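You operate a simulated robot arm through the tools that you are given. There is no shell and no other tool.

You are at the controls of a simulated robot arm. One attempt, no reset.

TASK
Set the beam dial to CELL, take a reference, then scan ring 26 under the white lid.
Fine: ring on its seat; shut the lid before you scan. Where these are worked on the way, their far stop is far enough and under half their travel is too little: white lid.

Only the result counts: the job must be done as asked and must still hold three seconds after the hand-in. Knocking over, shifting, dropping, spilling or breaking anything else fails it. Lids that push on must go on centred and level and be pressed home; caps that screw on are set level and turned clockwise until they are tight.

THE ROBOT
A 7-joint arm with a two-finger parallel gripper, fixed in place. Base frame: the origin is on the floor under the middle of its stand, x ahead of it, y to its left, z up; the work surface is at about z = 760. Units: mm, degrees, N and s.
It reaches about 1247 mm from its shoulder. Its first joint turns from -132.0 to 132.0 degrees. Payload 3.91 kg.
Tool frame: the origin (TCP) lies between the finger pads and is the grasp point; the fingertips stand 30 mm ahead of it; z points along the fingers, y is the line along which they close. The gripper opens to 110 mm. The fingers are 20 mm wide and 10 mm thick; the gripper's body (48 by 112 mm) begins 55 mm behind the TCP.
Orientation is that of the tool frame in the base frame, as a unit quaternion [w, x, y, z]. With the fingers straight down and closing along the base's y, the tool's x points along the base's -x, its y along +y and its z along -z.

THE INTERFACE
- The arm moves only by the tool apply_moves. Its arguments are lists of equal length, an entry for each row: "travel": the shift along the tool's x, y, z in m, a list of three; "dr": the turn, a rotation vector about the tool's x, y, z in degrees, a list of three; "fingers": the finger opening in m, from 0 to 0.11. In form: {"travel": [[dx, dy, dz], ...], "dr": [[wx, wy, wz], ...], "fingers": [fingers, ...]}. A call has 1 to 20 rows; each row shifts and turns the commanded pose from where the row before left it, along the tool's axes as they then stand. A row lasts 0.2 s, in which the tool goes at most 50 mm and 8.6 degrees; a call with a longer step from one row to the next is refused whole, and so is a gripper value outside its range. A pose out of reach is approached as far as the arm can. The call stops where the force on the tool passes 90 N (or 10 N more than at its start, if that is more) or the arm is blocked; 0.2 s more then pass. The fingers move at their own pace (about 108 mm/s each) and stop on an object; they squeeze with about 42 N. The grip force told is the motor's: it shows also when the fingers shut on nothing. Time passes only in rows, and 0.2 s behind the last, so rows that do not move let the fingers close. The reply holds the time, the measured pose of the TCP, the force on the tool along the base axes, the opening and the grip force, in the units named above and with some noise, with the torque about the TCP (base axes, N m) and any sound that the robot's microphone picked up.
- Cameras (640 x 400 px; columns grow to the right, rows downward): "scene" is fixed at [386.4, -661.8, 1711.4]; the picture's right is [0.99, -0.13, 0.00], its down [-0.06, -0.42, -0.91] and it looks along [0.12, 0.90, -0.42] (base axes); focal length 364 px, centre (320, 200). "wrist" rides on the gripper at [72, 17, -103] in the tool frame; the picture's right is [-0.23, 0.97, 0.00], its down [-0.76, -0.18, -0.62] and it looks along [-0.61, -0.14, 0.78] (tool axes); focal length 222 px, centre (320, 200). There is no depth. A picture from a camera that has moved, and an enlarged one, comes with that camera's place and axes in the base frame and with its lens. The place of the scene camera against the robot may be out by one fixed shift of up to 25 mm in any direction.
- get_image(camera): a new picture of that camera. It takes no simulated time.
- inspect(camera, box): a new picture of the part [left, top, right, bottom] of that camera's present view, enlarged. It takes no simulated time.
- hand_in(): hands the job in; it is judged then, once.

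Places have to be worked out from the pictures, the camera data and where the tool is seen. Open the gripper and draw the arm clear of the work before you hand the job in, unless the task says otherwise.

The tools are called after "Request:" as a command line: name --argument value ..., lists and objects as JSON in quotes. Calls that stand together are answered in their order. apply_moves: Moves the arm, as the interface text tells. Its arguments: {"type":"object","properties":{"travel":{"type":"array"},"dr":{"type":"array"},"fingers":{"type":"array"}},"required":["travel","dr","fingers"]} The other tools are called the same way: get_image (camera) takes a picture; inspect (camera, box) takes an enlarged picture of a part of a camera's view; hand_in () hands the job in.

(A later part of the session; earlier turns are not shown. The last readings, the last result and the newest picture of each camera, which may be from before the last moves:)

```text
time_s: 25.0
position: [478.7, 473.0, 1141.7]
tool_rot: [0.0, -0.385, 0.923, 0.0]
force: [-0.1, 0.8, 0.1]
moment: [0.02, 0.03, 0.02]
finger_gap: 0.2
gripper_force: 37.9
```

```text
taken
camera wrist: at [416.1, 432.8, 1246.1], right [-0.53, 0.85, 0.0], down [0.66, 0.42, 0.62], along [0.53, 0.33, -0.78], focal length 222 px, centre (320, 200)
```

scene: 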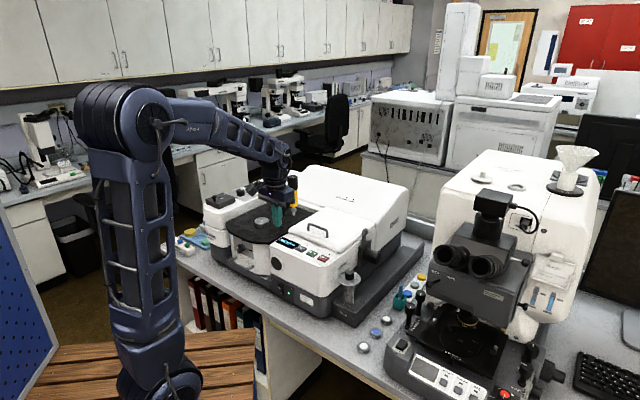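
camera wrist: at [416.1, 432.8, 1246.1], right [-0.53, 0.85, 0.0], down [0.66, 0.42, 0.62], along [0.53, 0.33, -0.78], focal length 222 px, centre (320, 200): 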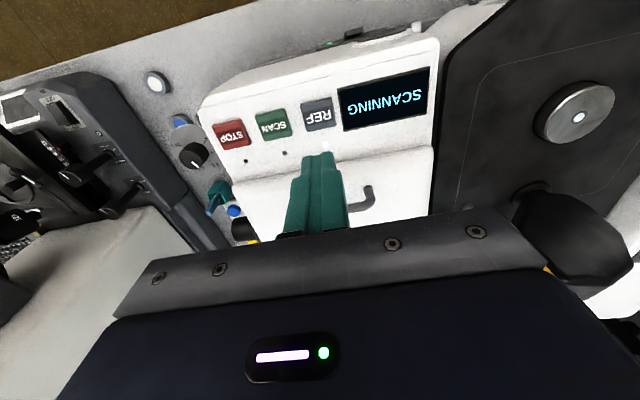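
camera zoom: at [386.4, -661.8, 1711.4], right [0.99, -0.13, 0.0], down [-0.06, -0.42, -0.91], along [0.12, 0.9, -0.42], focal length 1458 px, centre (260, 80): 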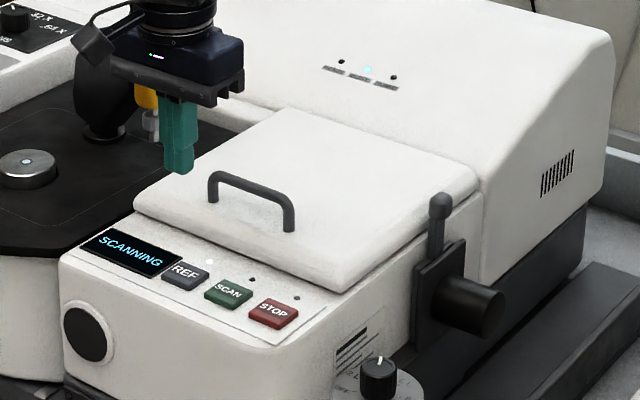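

Still SCANNING; the middle lamp on the rear hood is now lit, fitting CELL. While waiting I move the camera above the lid handle without touching anything.

Request:
apply_moves --travel '[[-0.02, 0, -0.02], [-0.03, 0, -0.02], [-0.028, 0, -0.02], [0, 0, 0], [0, 0, 0], [0, 0, 0], [0, 0, 0], [0, 0, 0], [0, 0, 0], [0, 0, 0], [0, 0, 0], [0, 0, 0], [0, 0, 0], [0, 0, 0], [0, 0, 0]]' --dr '[[0, 0, 0], [0, 0, 0], [0, 0, 0], [0, 0, 0], [0, 0, 0], [0, 0, 0], [0, 0, 0], [0, 0, 0], [0, 0, 0], [0, 0, 0], [0, 0, 0], [0, 0, 0], [0, 0, 0], [0, 0, 0], [0, 0, 0]]' --fingers '[0, 0, 0, 0, 0, 0, 0, 0, 0, 0, 0, 0, 0, 0, 0]'

Request:
get_image --camera "wrist"

Request:
inspect --camera "scene" --box '[265, 180, 405, 280]'

```text
time_s: 28.2
position: [535.7, 530.6, 1203.0]
tool_rot: [-0.001, -0.386, 0.923, 0.0]
force: [-0.7, -0.3, 0.1]
moment: [0.01, 0.01, 0.0]
finger_gap: 0.0
gripper_force: 37.5
```

```text
taken
camera wrist: at [473.7, 489.4, 1308.1], right [-0.53, 0.85, 0.0], down [0.66, 0.42, 0.62], along [0.53, 0.33, -0.78], focal length 222 px, centre (320, 200)
```

wrist: 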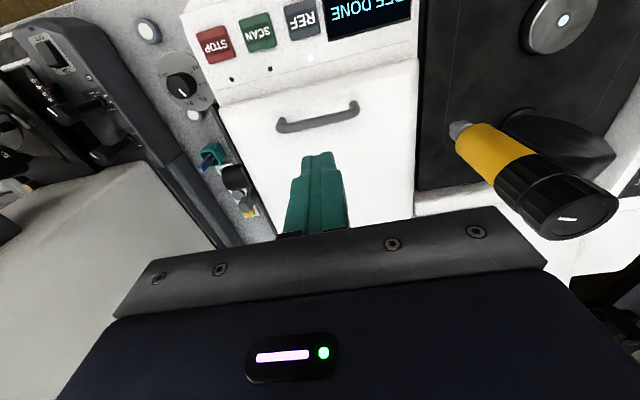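

```text
4.00 times, centred on (335, 230) of scene
camera zoom: at [386.4, -661.8, 1711.4], right [0.99, -0.13, 0.0], down [-0.06, -0.42, -0.91], along [0.12, 0.9, -0.42], focal length 1458 px, centre (260, 80)
```

zoom: 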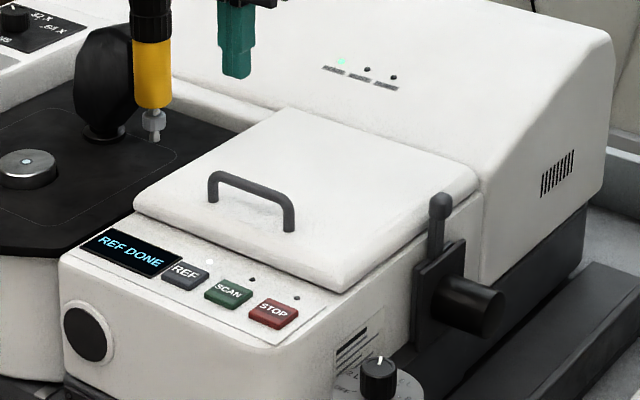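

The display says REF DONE. Now I enlarge the lid handle and the lever at the lid's side.

Request:
inspect --camera "wrist" --box '[190, 50, 430, 200]'

Request:
inspect --camera "scene" --box '[300, 200, 390, 260]'

```text
2.67 times, centred on (310, 125) of wrist
camera zoom: at [473.7, 489.4, 1308.1], right [-0.53, 0.85, 0.0], down [0.66, 0.42, 0.62], along [0.53, 0.33, -0.78], focal length 592 px, centre (347, 400)
```

zoom: 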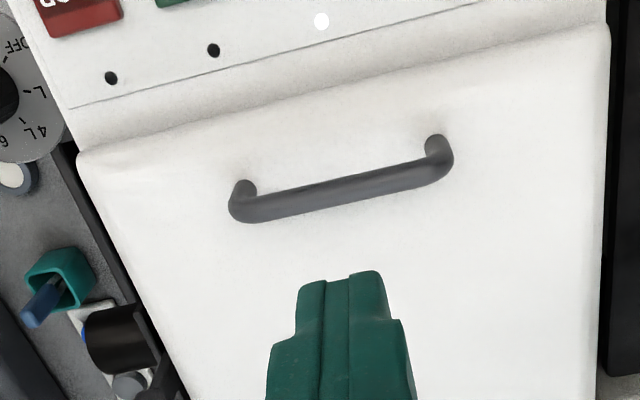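

```text
6.67 times, centred on (345, 230) of scene
camera zoom: at [386.4, -661.8, 1711.4], right [0.99, -0.13, 0.0], down [-0.06, -0.42, -0.91], along [0.12, 0.9, -0.42], focal length 2430 px, centre (153, 0)
```

zoom: 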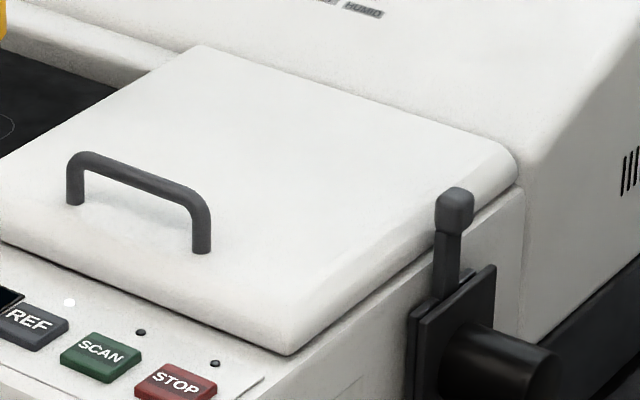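

REF is done with the lid shut. Next is the lid: the handle bar is about 86 mm long, parallel to the front edge, mid at roughly (549, 534, 1057). I turn the gripper 90° in place so the fingers close across the bar, which also gives a second view of it.

Request:
apply_moves --travel '[[0, 0, 0], [0, 0, 0], [0, 0, 0], [0, 0, 0], [0, 0, 0], [0, 0, 0], [0, 0, 0], [0, 0, 0], [0, 0, 0], [0, 0, 0], [0, 0, 0], [0, 0, 0]]' --dr '[[0, 0, 8.2], [0, 0, 8.2], [0, 0, 8.2], [0, 0, 8.2], [0, 0, 8.2], [0, 0, 8.2], [0, 0, 8.2], [0, 0, 8.2], [0, 0, 8.2], [0, 0, 8.2], [0, 0, 8.0], [0, 0, 0]]' --fingers '[0.03, 0.03, 0.03, 0.03, 0.03, 0.03, 0.03, 0.03, 0.03, 0.03, 0.03, 0.03]'

Request:
get_image --camera "wrist"

Request:
get_image --camera "scene"

```text
time_s: 30.8
position: [534.2, 526.9, 1202.8]
tool_rot: [0.0, 0.381, 0.925, 0.001]
force: [0.2, 0.0, 0.3]
moment: [0.02, 0.02, 0.0]
finger_gap: 30.2
gripper_force: 0.0
```

```text
taken
camera wrist: at [494.8, 588.9, 1307.1], right [0.85, 0.53, 0.0], down [0.42, -0.66, 0.62], along [0.33, -0.53, -0.78], focal length 222 px, centre (320, 200)
```

wrist: 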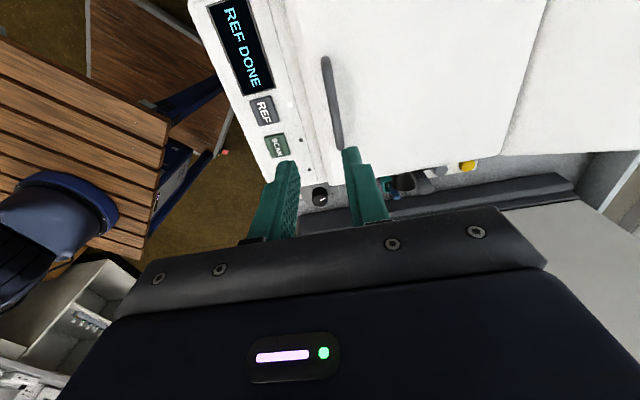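

```text
taken
```

scene: 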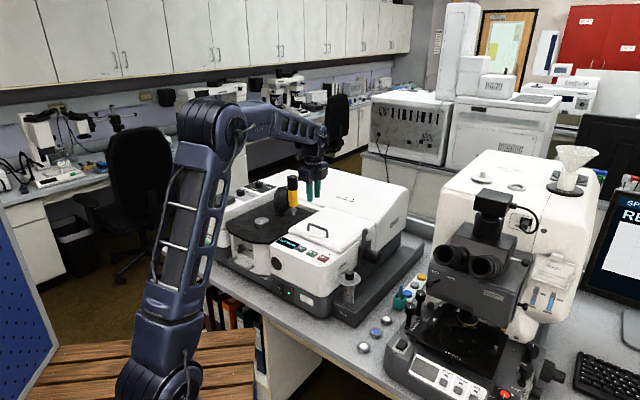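

The arm took the turn well. The monitor at the right has come on; I read it, and enlarge the handle in this view.

Request:
inspect --camera "scene" --box '[560, 180, 640, 300]'

Request:
inspect --camera "wrist" --box '[270, 20, 430, 160]'

Request:
inspect --camera "scene" --box '[290, 210, 350, 250]'

```text
3.33 times, centred on (600, 240) of scene
camera zoom: at [386.4, -661.8, 1711.4], right [0.99, -0.13, 0.0], down [-0.06, -0.42, -0.91], along [0.12, 0.9, -0.42], focal length 1215 px, centre (-613, 67)
```

zoom: 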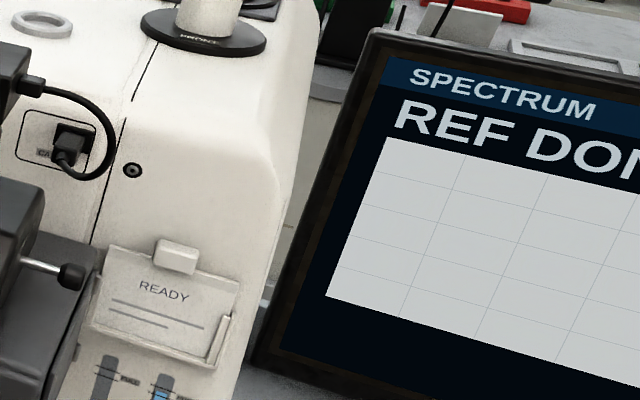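

```text
2.86 times, centred on (350, 90) of wrist
camera zoom: at [494.8, 588.9, 1307.1], right [0.85, 0.53, 0.0], down [0.42, -0.66, 0.62], along [0.33, -0.53, -0.78], focal length 635 px, centre (234, 514)
```

zoom: 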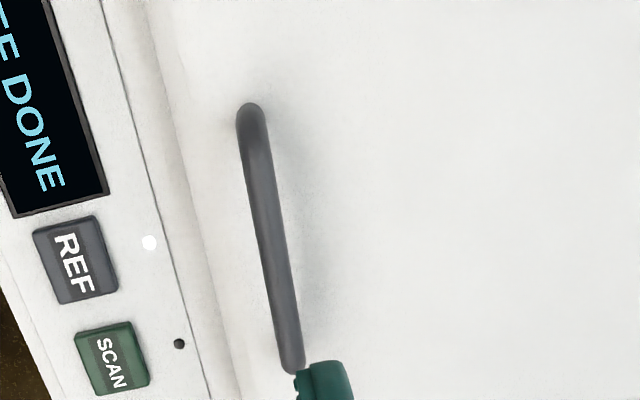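

```text
10.00 times, centred on (320, 230) of scene
camera zoom: at [386.4, -661.8, 1711.4], right [0.99, -0.13, 0.0], down [-0.06, -0.42, -0.91], along [0.12, 0.9, -0.42], focal length 3644 px, centre (320, -100)
```

zoom: 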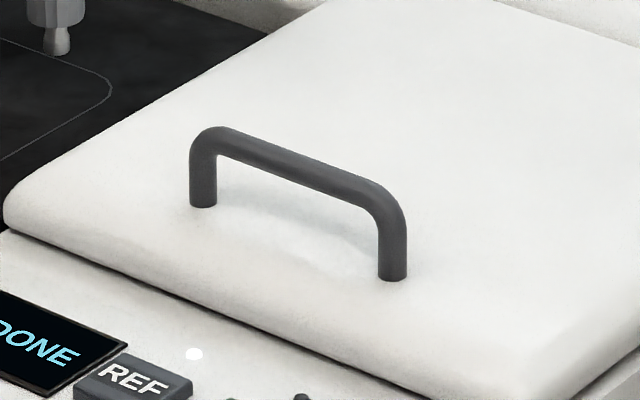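

The monitor confirms REF DONE. Bar centreline runs (518, 565)→(578, 502) at z≈1057, about 10 mm thick with ~24 mm free under it. I tilt the gripper 30° toward the lid's hinge side and come up to a standoff in front of the bar.

Request:
apply_moves --travel '[[0, 0, 0], [0, 0, 0], [0, 0, 0], [0, 0, 0], [-0.0026, -0.03, 0.0267], [-0.0026, -0.0305, 0.0267], [0, 0, 0]]' --dr '[[-7.5, 0, 0], [-7.5, 0, 0], [-7.5, 0, 0], [-7.5, 0, 0], [0, 0, 0], [0, 0, 0], [0, 0, 0]]' --fingers '[0.03, 0.03, 0.03, 0.03, 0.03, 0.03, 0.03]'

Request:
get_image --camera "wrist"

Request:
inspect --camera "scene" --box '[270, 150, 390, 260]'

```text
time_s: 32.4
position: [516.1, 505.0, 1127.6]
tool_rot: [0.098, 0.367, 0.894, 0.239]
force: [-0.4, 1.2, 0.1]
moment: [0.01, 0.0, 0.02]
finger_gap: 30.0
gripper_force: 0.1
```

```text
taken
camera wrist: at [440.1, 528.2, 1226.4], right [0.75, 0.44, 0.49], down [0.21, -0.87, 0.45], along [0.62, -0.23, -0.75], focal length 222 px, centre (320, 200)
```

wrist: 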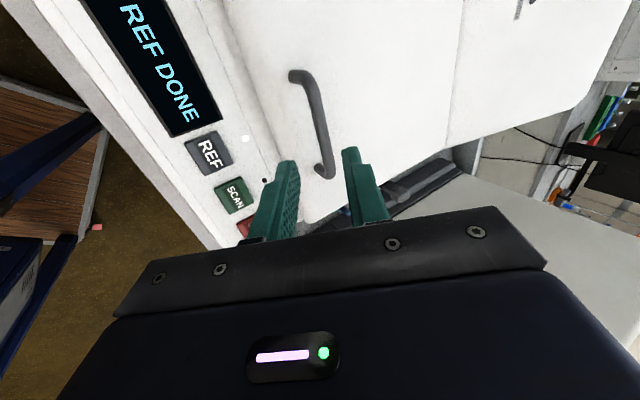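

```text
3.64 times, centred on (330, 205) of scene
camera zoom: at [386.4, -661.8, 1711.4], right [0.99, -0.13, 0.0], down [-0.06, -0.42, -0.91], along [0.12, 0.9, -0.42], focal length 1325 px, centre (284, 182)
```

zoom: 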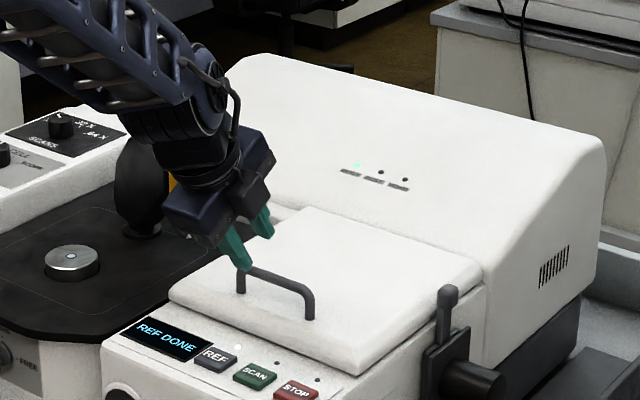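

Everything lines up: the bar crosses the closing line about 80 mm ahead. I advance 40 mm along the fingers and check again.

Request:
apply_moves --travel '[[0, 0, 0.02], [0, 0, 0.02], [0, 0, 0]]' --dr '[[0, 0, 0], [0, 0, 0], [0, 0, 0]]' --fingers '[0.03, 0.03, 0.03]'

Request:
inspect --camera "wrist" --box '[230, 50, 430, 220]'

Request:
inspect --camera "scene" --box '[290, 190, 370, 250]'

```text
time_s: 33.2
position: [533.7, 518.2, 1093.0]
tool_rot: [0.099, 0.366, 0.894, 0.239]
force: [-0.5, -0.2, 0.2]
moment: [0.02, 0.01, 0.01]
finger_gap: 30.2
gripper_force: 0.1
```

```text
2.35 times, centred on (330, 135) of wrist
camera zoom: at [455.1, 541.6, 1191.1], right [0.75, 0.44, 0.49], down [0.22, -0.87, 0.45], along [0.62, -0.23, -0.75], focal length 523 px, centre (296, 353)
```

zoom: 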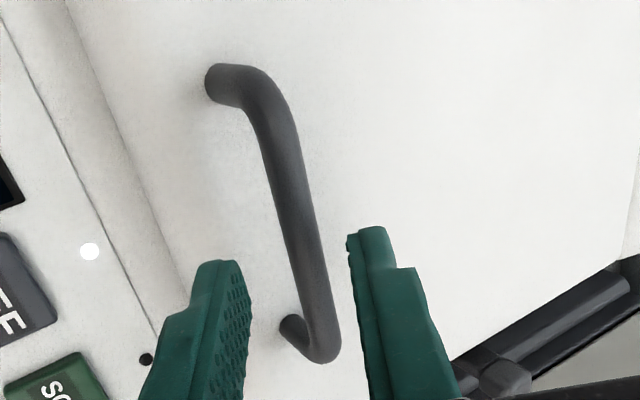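

```text
6.67 times, centred on (330, 220) of scene
camera zoom: at [386.4, -661.8, 1711.4], right [0.99, -0.13, 0.0], down [-0.06, -0.42, -0.91], along [0.12, 0.9, -0.42], focal length 2430 px, centre (253, 67)
```

zoom: 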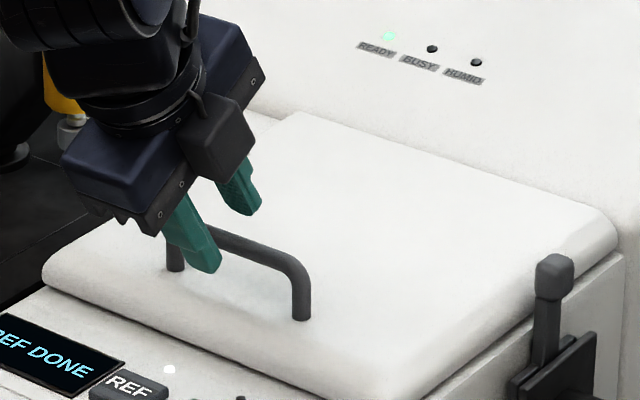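

The bar sits centred between the fingers. I advance the last 20 mm and close on it.

Request:
apply_moves --travel '[[0, 0, 0.01], [0, 0, 0.01], [0, 0, 0], [0, 0, 0], [0, 0, 0]]' --dr '[[0, 0, 0], [0, 0, 0], [0, 0, 0], [0, 0, 0], [0, 0, 0]]' --fingers '[0.03, 0.03, 0.02, 0.005, 0.005]'

Request:
inspect --camera "wrist" --box '[230, 50, 430, 220]'

Request:
inspect --camera "scene" --box '[290, 190, 370, 250]'

```text
time_s: 34.4
position: [539.3, 526.8, 1076.4]
tool_rot: [0.099, 0.365, 0.894, 0.24]
force: [11.0, 14.9, 5.2]
moment: [0.74, 0.13, -0.52]
finger_gap: 10.8
gripper_force: 44.4
```

```text
2.35 times, centred on (330, 135) of wrist
camera zoom: at [462.7, 550.0, 1174.9], right [0.75, 0.44, 0.49], down [0.21, -0.87, 0.45], along [0.62, -0.23, -0.75], focal length 523 px, centre (296, 353)
```

zoom: 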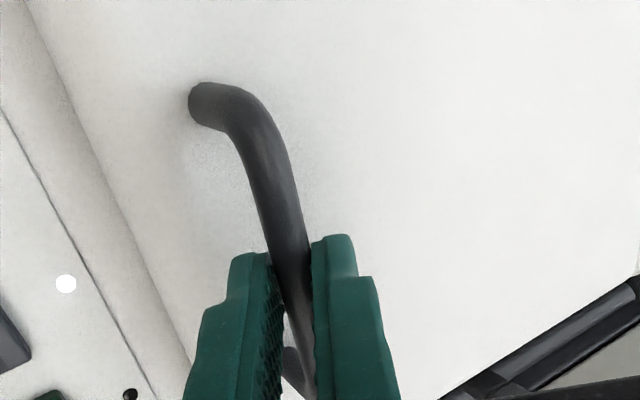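

```text
6.67 times, centred on (330, 220) of scene
camera zoom: at [386.4, -661.8, 1711.4], right [0.99, -0.13, 0.0], down [-0.06, -0.42, -0.91], along [0.12, 0.9, -0.42], focal length 2430 px, centre (253, 67)
```

zoom: 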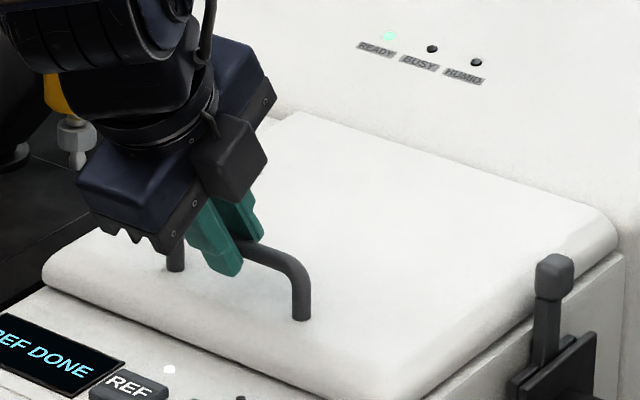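

The bar is held (10.8 mm). I lift along an arc about the rear edge of the lid, first 10°, and watch the forces.

Request:
apply_moves --travel '[[0, 0.0049, -0.006], [0, 0.0051, -0.0058], [0, 0.0053, -0.0055], [0, 0.0055, -0.0053], [0, 0.0057, -0.0051], [0, 0, 0]]' --dr '[[0, 0, 0], [0, 0, 0], [0, 0, 0], [0, 0, 0], [0, 0, 0], [0, 0, 0]]' --fingers '[0.005, 0.005, 0.005, 0.005, 0.005, 0.005]'

Request:
inspect --camera "scene" --box '[280, 180, 390, 260]'

```text
time_s: 35.8
position: [546.1, 533.6, 1111.9]
tool_rot: [0.098, 0.366, 0.894, 0.239]
force: [-29.9, -5.4, 4.6]
moment: [0.03, 0.8, -0.63]
finger_gap: 11.0
gripper_force: 44.8
```

```text
5.00 times, centred on (335, 220) of scene
camera zoom: at [386.4, -661.8, 1711.4], right [0.99, -0.13, 0.0], down [-0.06, -0.42, -0.91], along [0.12, 0.9, -0.42], focal length 1822 px, centre (245, 100)
```

zoom: 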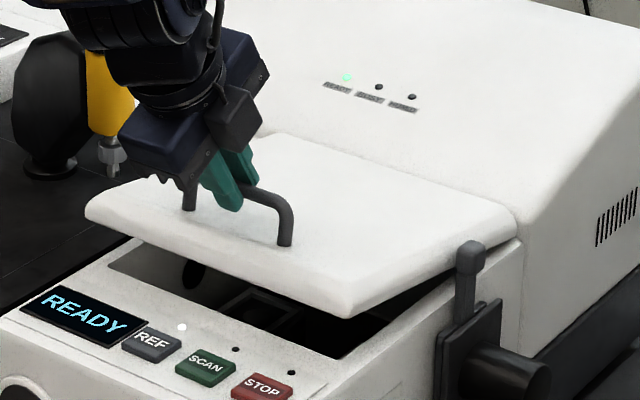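

The lid swings up about its rear edge, and the display went back to READY. There is a moderate pull of about 25 N toward the robot, so I trim the arc by 2 mm and go on to 20°.

Request:
apply_moves --travel '[[0.0008, 0.0053, -0.0054], [0.0007, 0.0056, -0.005], [0, 0.0059, -0.0047], [0, 0.0062, -0.0043], [0, 0.0063, -0.0041], [0, 0, 0]]' --dr '[[0, 0, 0], [0, 0, 0], [0, 0, 0], [0, 0, 0], [0, 0, 0], [0, 0, 0]]' --fingers '[0.005, 0.005, 0.005, 0.005, 0.005, 0.005]'

Request:
inspect --camera "scene" --box '[270, 150, 400, 260]'

```text
time_s: 37.2
position: [556.8, 544.4, 1147.4]
tool_rot: [0.098, 0.367, 0.893, 0.24]
force: [-1.3, -29.5, 9.0]
moment: [-0.16, 0.19, -0.94]
finger_gap: 10.5
gripper_force: 45.0
```

```text
3.64 times, centred on (335, 205) of scene
camera zoom: at [386.4, -661.8, 1711.4], right [0.99, -0.13, 0.0], down [-0.06, -0.42, -0.91], along [0.12, 0.9, -0.42], focal length 1325 px, centre (266, 182)
```

zoom: 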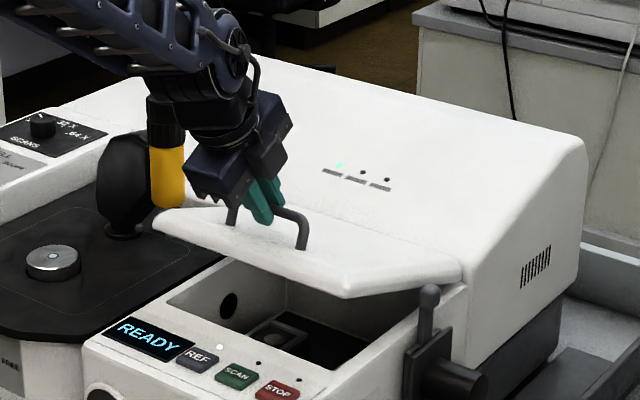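

Good view into the compartment, which looks empty apart from the seat. Forces are moderate (~22 N); I trim slightly and continue the arc to about 40°.

Request:
apply_moves --travel '[[-0.0004, 0.0053, -0.0034], [-0.0004, 0.0054, -0.0032], [0, 0.0056, -0.003], [0, 0.0057, -0.0028], [0, 0.0057, -0.0026], [0, 0.0058, -0.0024], [0, 0.0059, -0.0023], [0, 0.006, -0.0021], [0, 0.0061, -0.0019], [0, 0.0062, -0.0016], [0, 0.0063, -0.0014], [0, 0.0063, -0.0013], [0, 0, 0]]' --dr '[[0, 0, 0], [0, 0, 0], [0, 0, 0], [0, 0, 0], [0, 0, 0], [0, 0, 0], [0, 0, 0], [0, 0, 0], [0, 0, 0], [0, 0, 0], [0, 0, 0], [0, 0, 0], [0, 0, 0]]' --fingers '[0.005, 0.005, 0.005, 0.005, 0.005, 0.005, 0.005, 0.005, 0.005, 0.005, 0.005, 0.005, 0.005]'

Request:
inspect --camera "scene" --box '[270, 150, 400, 260]'

```text
time_s: 40.0
position: [588.1, 575.6, 1207.0]
tool_rot: [0.098, 0.367, 0.893, 0.24]
force: [-4.8, -11.8, 7.9]
moment: [0.21, 0.35, -0.78]
finger_gap: 10.5
gripper_force: 44.5
```

```text
3.64 times, centred on (335, 205) of scene
camera zoom: at [386.4, -661.8, 1711.4], right [0.99, -0.13, 0.0], down [-0.06, -0.42, -0.91], along [0.12, 0.9, -0.42], focal length 1325 px, centre (266, 182)
```

zoom: 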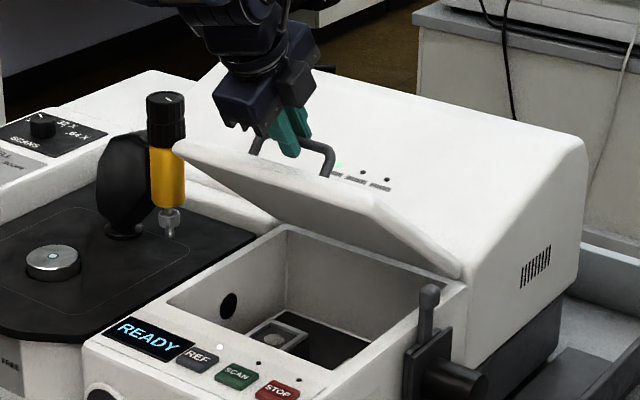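

About 40° now with small forces. I continue to about 60°.

Request:
apply_moves --travel '[[0, 0.0063, -0.0012], [0, 0.0063, -0.001], [0, 0.0063, -0.0008], [0, 0.0063, -0.0006], [0, 0.0064, -0.0003], [0, 0.0064, -0.0001], [0, 0.0064, 0.0001], [0, 0.0064, 0.0002], [0, 0.0064, 0.0004], [0, 0.0064, 0.0005], [0, 0.0063, 0.0006], [0, 0.0063, 0.0008], [0, 0, 0]]' --dr '[[0, 0, 0], [0, 0, 0], [0, 0, 0], [0, 0, 0], [0, 0, 0], [0, 0, 0], [0, 0, 0], [0, 0, 0], [0, 0, 0], [0, 0, 0], [0, 0, 0], [0, 0, 0], [0, 0, 0]]' --fingers '[0.005, 0.005, 0.005, 0.005, 0.005, 0.005, 0.005, 0.005, 0.005, 0.005, 0.005, 0.005, 0.005]'

Request:
inspect --camera "scene" --box '[270, 130, 400, 260]'

Request:
get_image --camera "wrist"

```text
time_s: 42.8
position: [634.6, 621.9, 1244.6]
tool_rot: [0.098, 0.366, 0.894, 0.239]
force: [-10.6, -0.5, 13.7]
moment: [0.43, 0.41, -0.7]
finger_gap: 10.9
gripper_force: 45.0
```

```text
3.08 times, centred on (335, 195) of scene
camera zoom: at [386.4, -661.8, 1711.4], right [0.99, -0.13, 0.0], down [-0.06, -0.42, -0.91], along [0.12, 0.9, -0.42], focal length 1121 px, centre (274, 215)
```

zoom: 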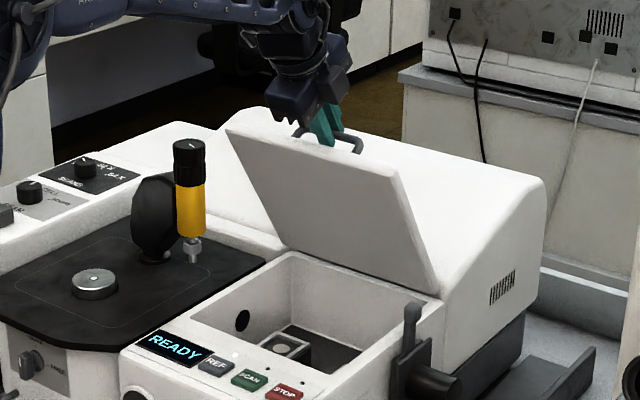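

```text
taken
camera wrist: at [557.6, 645.1, 1344.7], right [0.75, 0.44, 0.49], down [0.21, -0.87, 0.45], along [0.62, -0.24, -0.75], focal length 222 px, centre (320, 200)
```

wrist: 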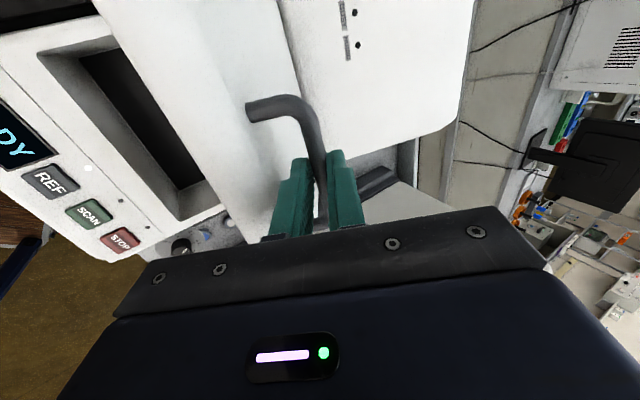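

About 60° with the fingers now parallel to the lid. I carry on toward the far stop.

Request:
apply_moves --travel '[[0, 0.0063, 0.001], [0, 0.0063, 0.0012], [0, 0.0062, 0.0014], [0, 0.0062, 0.0016], [0, 0.0061, 0.0019], [0, 0.0061, 0.0021], [0, 0.006, 0.0022], [0, 0.006, 0.0024], [0, 0.0059, 0.0026], [0, 0, 0]]' --dr '[[0, 0, 0], [0, 0, 0], [0, 0, 0], [0, 0, 0], [0, 0, 0], [0, 0, 0], [0, 0, 0], [0, 0, 0], [0, 0, 0], [0, 0, 0]]' --fingers '[0.005, 0.005, 0.005, 0.005, 0.005, 0.005, 0.005, 0.005, 0.005, 0.005]'

Request:
inspect --camera "scene" --box '[270, 130, 400, 260]'

```text
time_s: 45.0
position: [673.7, 662.8, 1261.1]
tool_rot: [0.098, 0.367, 0.893, 0.24]
force: [-1.0, -1.9, 16.6]
moment: [0.46, 0.25, -0.77]
finger_gap: 10.8
gripper_force: 44.7
```

```text
3.08 times, centred on (335, 195) of scene
camera zoom: at [386.4, -661.8, 1711.4], right [0.99, -0.13, 0.0], down [-0.06, -0.42, -0.91], along [0.12, 0.9, -0.42], focal length 1121 px, centre (274, 215)
```

zoom: 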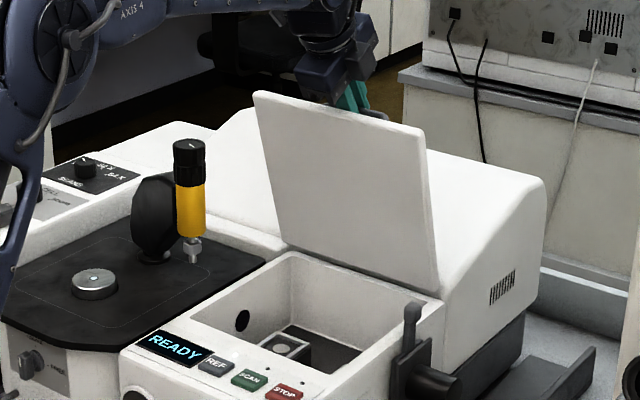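

Around 74° and still free. I take it to about 80° and see whether a stop appears.

Request:
apply_moves --travel '[[0, 0.005, 0.0023], [0, 0.005, 0.0024], [0, 0.0048, 0.0024], [0, 0.0045, 0.0023], [0, 0, 0]]' --dr '[[0, 0, 0], [0, 0, 0], [0, 0, 0], [0, 0, 0], [0, 0, 0]]' --fingers '[0.005, 0.005, 0.005, 0.005, 0.005]'

Request:
inspect --camera "scene" --box '[270, 130, 400, 260]'

Request:
get_image --camera "wrist"

```text
time_s: 46.2
position: [690.9, 676.6, 1260.7]
tool_rot: [0.098, 0.366, 0.894, 0.239]
force: [1.7, -2.6, 8.1]
moment: [0.07, 0.0, -1.03]
finger_gap: 10.7
gripper_force: 44.9
```

```text
3.08 times, centred on (335, 195) of scene
camera zoom: at [386.4, -661.8, 1711.4], right [0.99, -0.13, 0.0], down [-0.06, -0.42, -0.91], along [0.12, 0.9, -0.42], focal length 1121 px, centre (274, 215)
```

zoom: 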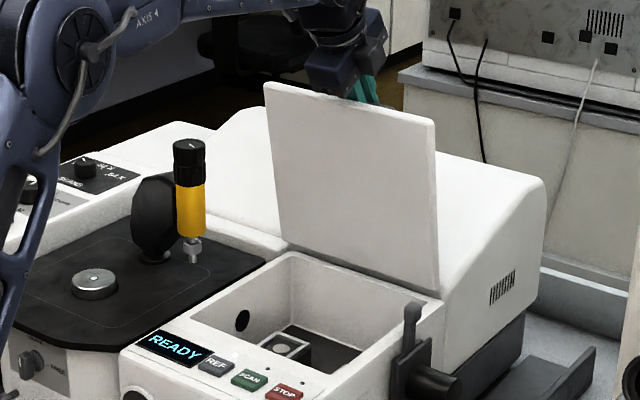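

```text
taken
camera wrist: at [612.8, 700.3, 1359.7], right [0.75, 0.44, 0.49], down [0.22, -0.87, 0.45], along [0.62, -0.24, -0.75], focal length 222 px, centre (320, 200)
```

wrist: 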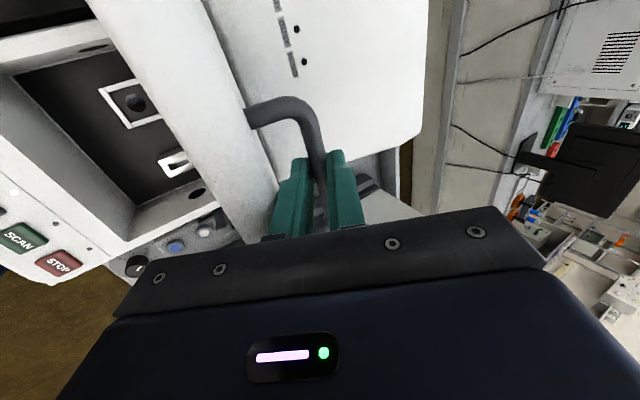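

The lid is near 80° and still moving freely; inside I can see a square white frame with a round hollow (the seat). I ease the grip while keeping the bar caged, to see whether the lid holds by itself.

Request:
apply_moves --travel '[[0, 0, 0], [0, 0, 0], [0, 0, 0], [0, 0, 0], [0, 0, 0]]' --dr '[[0, 0, 0], [0, 0, 0], [0, 0, 0], [0, 0, 0], [0, 0, 0]]' --fingers '[0.018, 0.018, 0.018, 0.018, 0.018]'

Request:
inspect --camera "wrist" --box '[220, 80, 400, 240]'

Request:
inspect --camera "scene" --box '[310, 130, 370, 180]'

```text
time_s: 47.4
position: [689.0, 677.1, 1261.1]
tool_rot: [0.098, 0.366, 0.894, 0.24]
force: [-0.1, -0.5, -0.5]
moment: [0.0, -0.02, 0.0]
finger_gap: 18.4
gripper_force: 0.7
```

```text
2.50 times, centred on (310, 160) of wrist
camera zoom: at [612.7, 700.6, 1360.0], right [0.75, 0.44, 0.49], down [0.22, -0.87, 0.45], along [0.62, -0.24, -0.75], focal length 555 px, centre (345, 300)
```

zoom: 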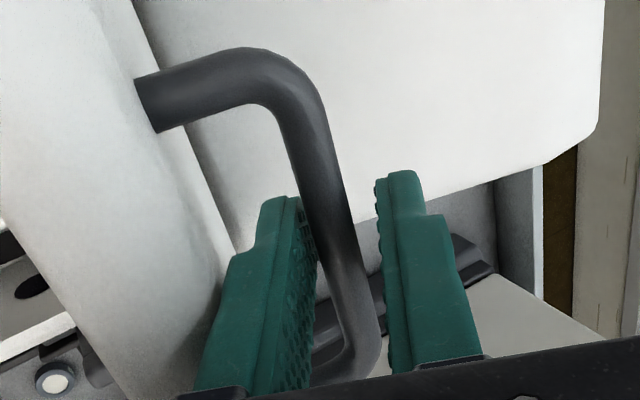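

```text
8.00 times, centred on (340, 155) of scene
camera zoom: at [386.4, -661.8, 1711.4], right [0.99, -0.13, 0.0], down [-0.06, -0.42, -0.91], along [0.12, 0.9, -0.42], focal length 2916 px, centre (160, 560)
```

zoom: 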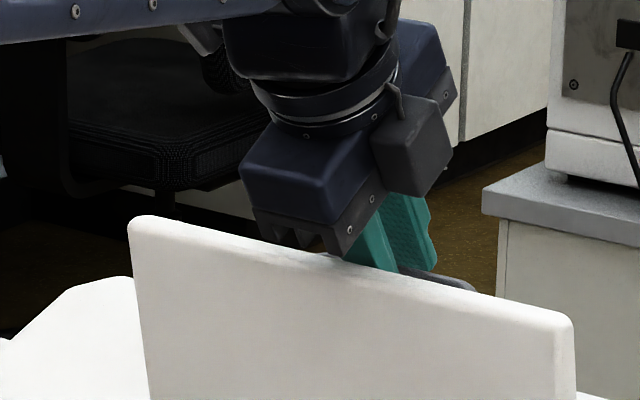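

The force dropped to zero, and the bar seems close to the front pad. I open a little more to see if the bar follows.

Request:
apply_moves --travel '[[0, 0, 0], [0, 0, 0], [0, 0, 0], [0, 0, 0], [0, 0, 0]]' --dr '[[0, 0, 0], [0, 0, 0], [0, 0, 0], [0, 0, 0], [0, 0, 0]]' --fingers '[0.026, 0.026, 0.026, 0.026, 0.026]'

Request:
inspect --camera "wrist" --box '[220, 80, 400, 240]'

```text
time_s: 48.6
position: [689.9, 676.7, 1261.5]
tool_rot: [0.099, 0.366, 0.894, 0.24]
force: [-0.3, -0.5, 0.0]
moment: [0.04, -0.02, -0.01]
finger_gap: 26.0
gripper_force: 0.4
```

```text
2.50 times, centred on (310, 160) of wrist
camera zoom: at [612.7, 700.6, 1360.0], right [0.75, 0.44, 0.49], down [0.22, -0.87, 0.45], along [0.62, -0.24, -0.75], focal length 555 px, centre (345, 300)
```

zoom: 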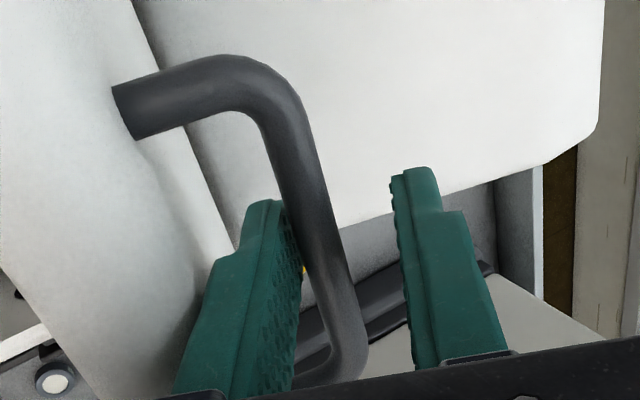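

The bar follows the front pad, so the lid falls shut from here: it must go past its balance point to the far stop. I regrip and carry it further, tilting the gripper upright a little to clear the lid's edge.

Request:
apply_moves --travel '[[0, 0, 0], [0, 0, 0], [0, 0, 0], [0, 0.0055, 0.0036], [0, 0.0055, 0.0036], [0, 0.0056, 0.0036], [0, 0.0056, 0.0036], [0, 0.0057, 0.0036], [0, 0, 0]]' --dr '[[0, 0, 0], [0, 0, 0], [0, 0, 0], [1, 0, 0], [1, 0, 0], [1, 0, 0], [1, 0, 0], [1, 0, 0], [0, 0, 0]]' --fingers '[0.015, 0.005, 0.005, 0.005, 0.005, 0.005, 0.005, 0.005, 0.005]'

Request:
inspect --camera "scene" --box '[290, 120, 400, 240]'

Request:
get_image --camera "wrist"

```text
time_s: 50.6
position: [711.3, 700.5, 1260.1]
tool_rot: [0.083, 0.371, 0.902, 0.203]
force: [-1.1, -3.9, 51.0]
moment: [-0.6, 2.11, -2.02]
finger_gap: 10.2
gripper_force: 45.3
```

```text
3.33 times, centred on (345, 180) of scene
camera zoom: at [386.4, -661.8, 1711.4], right [0.99, -0.13, 0.0], down [-0.06, -0.42, -0.91], along [0.12, 0.9, -0.42], focal length 1215 px, centre (237, 267)
```

zoom: 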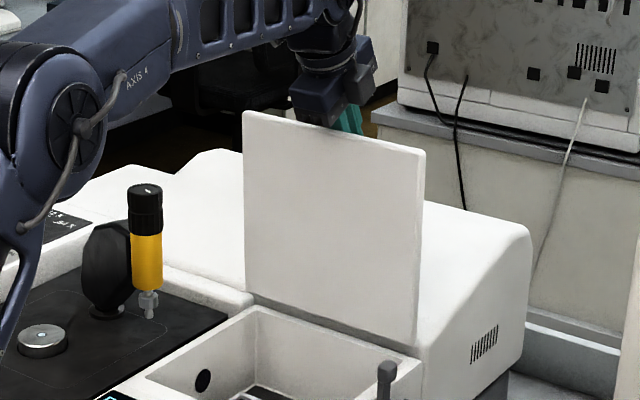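

```text
taken
camera wrist: at [640.9, 728.9, 1362.2], right [0.78, 0.47, 0.42], down [0.24, -0.84, 0.49], along [0.58, -0.28, -0.77], focal length 222 px, centre (320, 200)
```

wrist: 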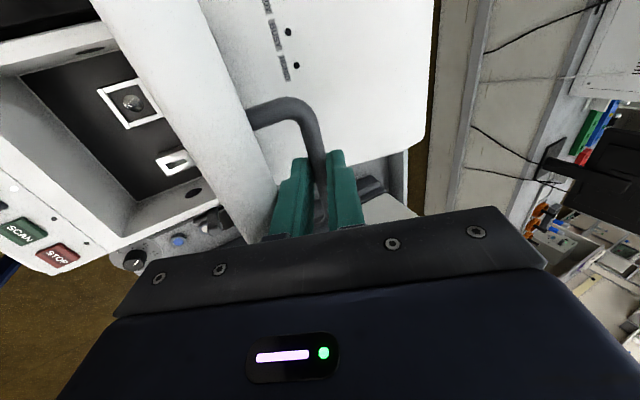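

The lid is now about upright; a 51 N upward push shows the arc is about 2 mm too tight, so I relieve that, then ease the grip to see which way it leans.

Request:
apply_moves --travel '[[0, 0.0008, -0.0016], [0, 0, 0], [0, 0, 0], [0, 0, 0], [0, 0, 0], [0, 0, 0]]' --dr '[[0, 0, 0], [0, 0, 0], [0, 0, 0], [0, 0, 0], [0, 0, 0], [0, 0, 0]]' --fingers '[0.005, 0.005, 0.02, 0.02, 0.02, 0.02]'

Request:
inspect --camera "wrist" --box '[220, 80, 400, 240]'

```text
time_s: 52.0
position: [710.1, 699.6, 1260.2]
tool_rot: [0.082, 0.37, 0.903, 0.201]
force: [-0.4, -5.9, 45.9]
moment: [-1.12, 1.78, -0.92]
finger_gap: 12.6
gripper_force: 0.1
```

```text
2.50 times, centred on (310, 160) of wrist
camera zoom: at [640.6, 728.7, 1361.8], right [0.78, 0.47, 0.41], down [0.24, -0.84, 0.49], along [0.58, -0.28, -0.77], focal length 555 px, centre (345, 300)
```

zoom: 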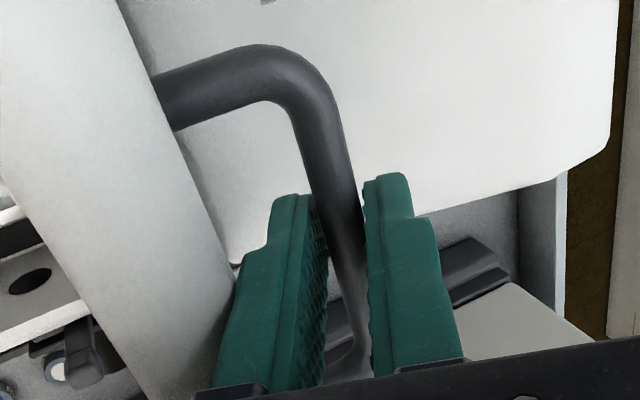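

The front finger is wedged against the lid's edge at this angle. I back out 6 mm along the fingers with the bar still caged, to free it and see which pad the bar leans on.

Request:
apply_moves --travel '[[0, 0, -0.003], [0, 0, -0.003], [0, 0, 0], [0, 0, 0], [0, 0, 0]]' --dr '[[0, 0, 0], [0, 0, 0], [0, 0, 0], [0, 0, 0], [0, 0, 0]]' --fingers '[0.014, 0.014, 0.02, 0.02, 0.02]'

Request:
inspect --camera "wrist" --box '[220, 80, 400, 240]'

Request:
inspect --camera "scene" --box '[310, 120, 380, 180]'

```text
time_s: 53.2
position: [711.2, 700.4, 1262.1]
tool_rot: [0.082, 0.371, 0.903, 0.199]
force: [2.6, -3.0, -11.3]
moment: [-0.06, 0.1, -0.12]
finger_gap: 22.4
gripper_force: 2.2
```

```text
2.50 times, centred on (310, 160) of wrist
camera zoom: at [640.5, 729.3, 1363.8], right [0.78, 0.47, 0.41], down [0.24, -0.84, 0.49], along [0.57, -0.28, -0.77], focal length 555 px, centre (345, 300)
```

zoom: 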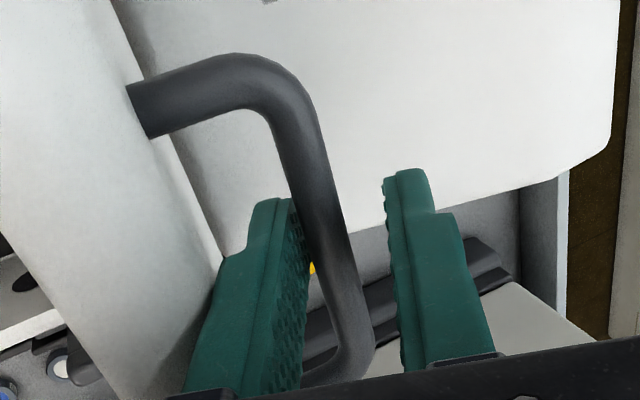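

```text
6.67 times, centred on (345, 150) of scene
camera zoom: at [386.4, -661.8, 1711.4], right [0.99, -0.13, 0.0], down [-0.06, -0.42, -0.91], along [0.12, 0.9, -0.42], focal length 2430 px, centre (153, 533)
```

zoom: 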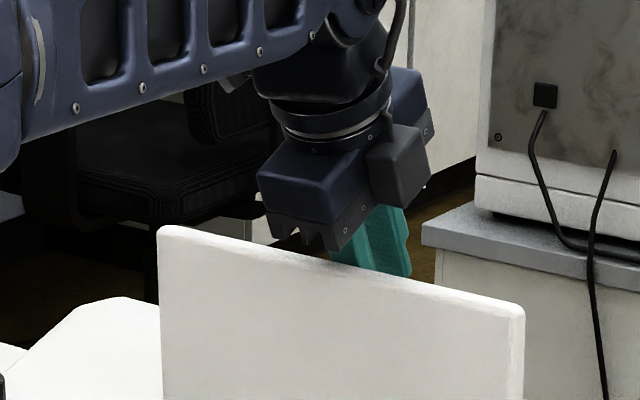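

I try turning the gripper 3° more upright about the bar, to take the finger off the lid's edge and see how the lid wants to go here.

Request:
apply_moves --travel '[[0, 0, 0], [0, 0.0005, 0], [0, 0, 0], [0, 0, 0], [0, 0, 0]]' --dr '[[1.5, 0, 0], [1.5, 0, 0], [0, 0, 0], [0, 0, 0], [0, 0, 0]]' --fingers '[0.016, 0.016, 0.016, 0.016, 0.016]'

Request:
inspect --camera "wrist" --box '[220, 80, 400, 240]'

```text
time_s: 54.4
position: [711.5, 700.0, 1264.2]
tool_rot: [0.072, 0.373, 0.908, 0.176]
force: [0.3, 0.7, 1.6]
moment: [0.01, 0.05, -0.02]
finger_gap: 15.4
gripper_force: 0.1
```

```text
2.50 times, centred on (310, 160) of wrist
camera zoom: at [644.4, 733.4, 1367.8], right [0.8, 0.48, 0.36], down [0.26, -0.82, 0.51], along [0.55, -0.31, -0.78], focal length 555 px, centre (345, 300)
```

zoom: 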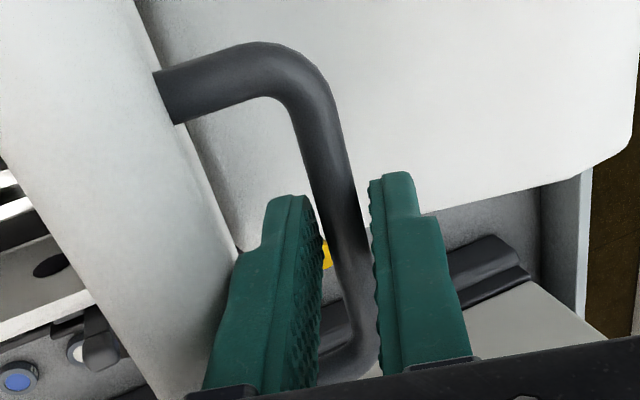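

No reach warning and no load. I keep going in small steps: pushing the bar back about 3° while turning the gripper 3° more upright.

Request:
apply_moves --travel '[[0, 0.0045, 0.0025], [0, 0.0045, 0.0025], [0, 0, 0], [0, 0, 0]]' --dr '[[1.5, 0, 0], [1.5, 0, 0], [0, 0, 0], [0, 0, 0]]' --fingers '[0.016, 0.016, 0.016, 0.016]'

Request:
inspect --camera "wrist" --box '[220, 80, 400, 240]'

Request:
inspect --camera "scene" --box '[290, 120, 400, 240]'

```text
time_s: 55.4
position: [718.3, 708.6, 1262.9]
tool_rot: [0.062, 0.375, 0.912, 0.153]
force: [0.5, 0.3, -0.1]
moment: [-0.01, -0.01, -0.03]
finger_gap: 15.7
gripper_force: 0.1
```

```text
2.50 times, centred on (310, 160) of wrist
camera zoom: at [655.2, 745.0, 1367.8], right [0.81, 0.5, 0.32], down [0.28, -0.8, 0.53], along [0.52, -0.34, -0.79], focal length 555 px, centre (345, 300)
```

zoom: 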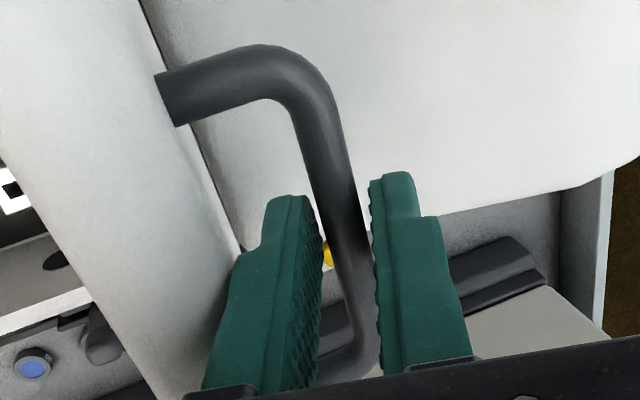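

```text
3.33 times, centred on (345, 180) of scene
camera zoom: at [386.4, -661.8, 1711.4], right [0.99, -0.13, 0.0], down [-0.06, -0.42, -0.91], along [0.12, 0.9, -0.42], focal length 1215 px, centre (237, 267)
```

zoom: 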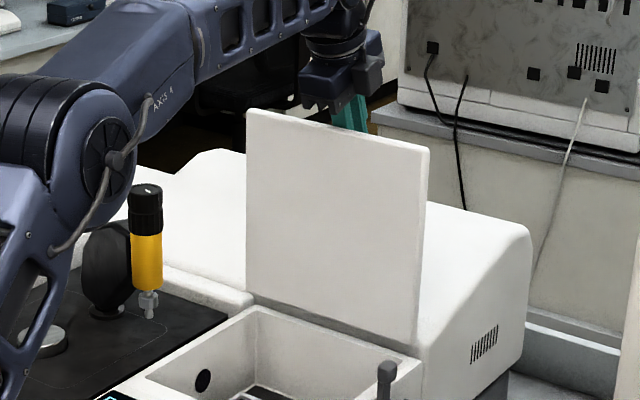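

The arm still has reach. The bar now looks nearer the rear pad; I open the cage a bit to see which way it follows.

Request:
apply_moves --travel '[[0, 0, 0], [0, 0, 0], [0, 0, 0], [0, 0, 0]]' --dr '[[0, 0, 0], [0, 0, 0], [0, 0, 0], [0, 0, 0]]' --fingers '[0.024, 0.024, 0.024, 0.024]'

Request:
inspect --camera "wrist" --box '[220, 80, 400, 240]'

```text
time_s: 56.4
position: [718.4, 707.8, 1263.1]
tool_rot: [0.063, 0.374, 0.912, 0.153]
force: [1.8, 0.3, 0.5]
moment: [-0.02, 0.03, 0.01]
finger_gap: 23.1
gripper_force: 0.0
```

```text
2.50 times, centred on (310, 160) of wrist
camera zoom: at [655.2, 744.9, 1367.9], right [0.81, 0.5, 0.32], down [0.28, -0.8, 0.53], along [0.52, -0.34, -0.79], focal length 555 px, centre (345, 300)
```

zoom: 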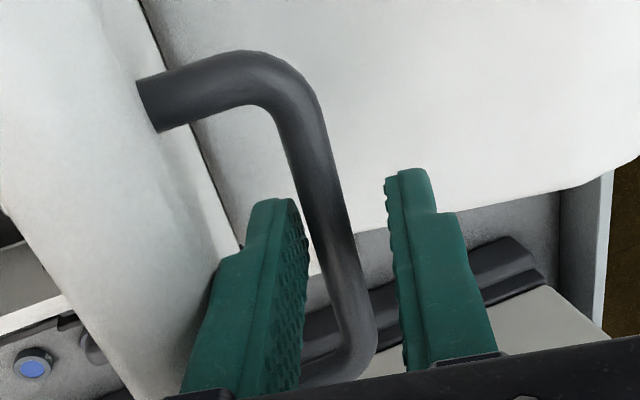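

The tool feels +1.5 N away from the robot, meaning the lid now leans back against the front finger's outer side. I narrow the cage again and keep guiding it back.

Request:
apply_moves --travel '[[0, 0, 0], [0, 0, 0], [0, 0.005, 0.002], [0, 0.005, 0.002], [0, 0, 0], [0, 0, 0]]' --dr '[[0, 0, 0], [0, 0, 0], [1.5, 0, 0], [1.5, 0, 0], [0, 0, 0], [0, 0, 0]]' --fingers '[0.015, 0.015, 0.015, 0.015, 0.015, 0.015]'

Request:
inspect --camera "wrist" --box '[220, 80, 400, 240]'

Request:
inspect --camera "scene" --box '[290, 120, 400, 240]'

```text
time_s: 57.8
position: [726.2, 714.1, 1262.3]
tool_rot: [0.053, 0.376, 0.916, 0.129]
force: [1.5, 0.5, 0.6]
moment: [0.0, 0.03, 0.0]
finger_gap: 14.3
gripper_force: 0.0
```

```text
2.50 times, centred on (310, 160) of wrist
camera zoom: at [666.7, 755.7, 1367.3], right [0.82, 0.51, 0.27], down [0.3, -0.78, 0.55], along [0.49, -0.37, -0.79], focal length 555 px, centre (345, 300)
```

zoom: 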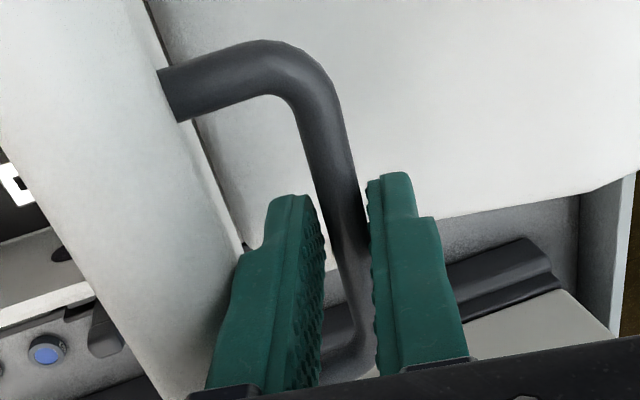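

```text
3.33 times, centred on (345, 180) of scene
camera zoom: at [386.4, -661.8, 1711.4], right [0.99, -0.13, 0.0], down [-0.06, -0.42, -0.91], along [0.12, 0.9, -0.42], focal length 1215 px, centre (237, 267)
```

zoom: 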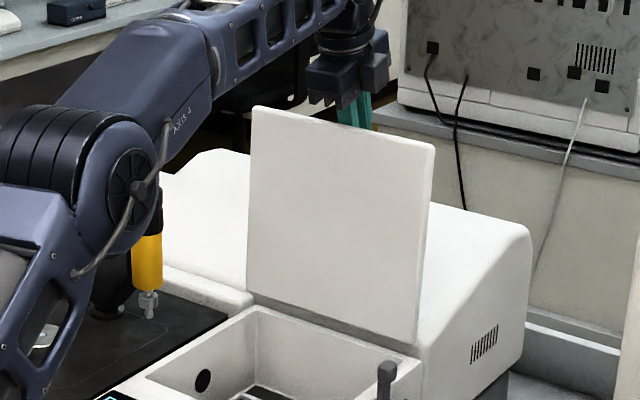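

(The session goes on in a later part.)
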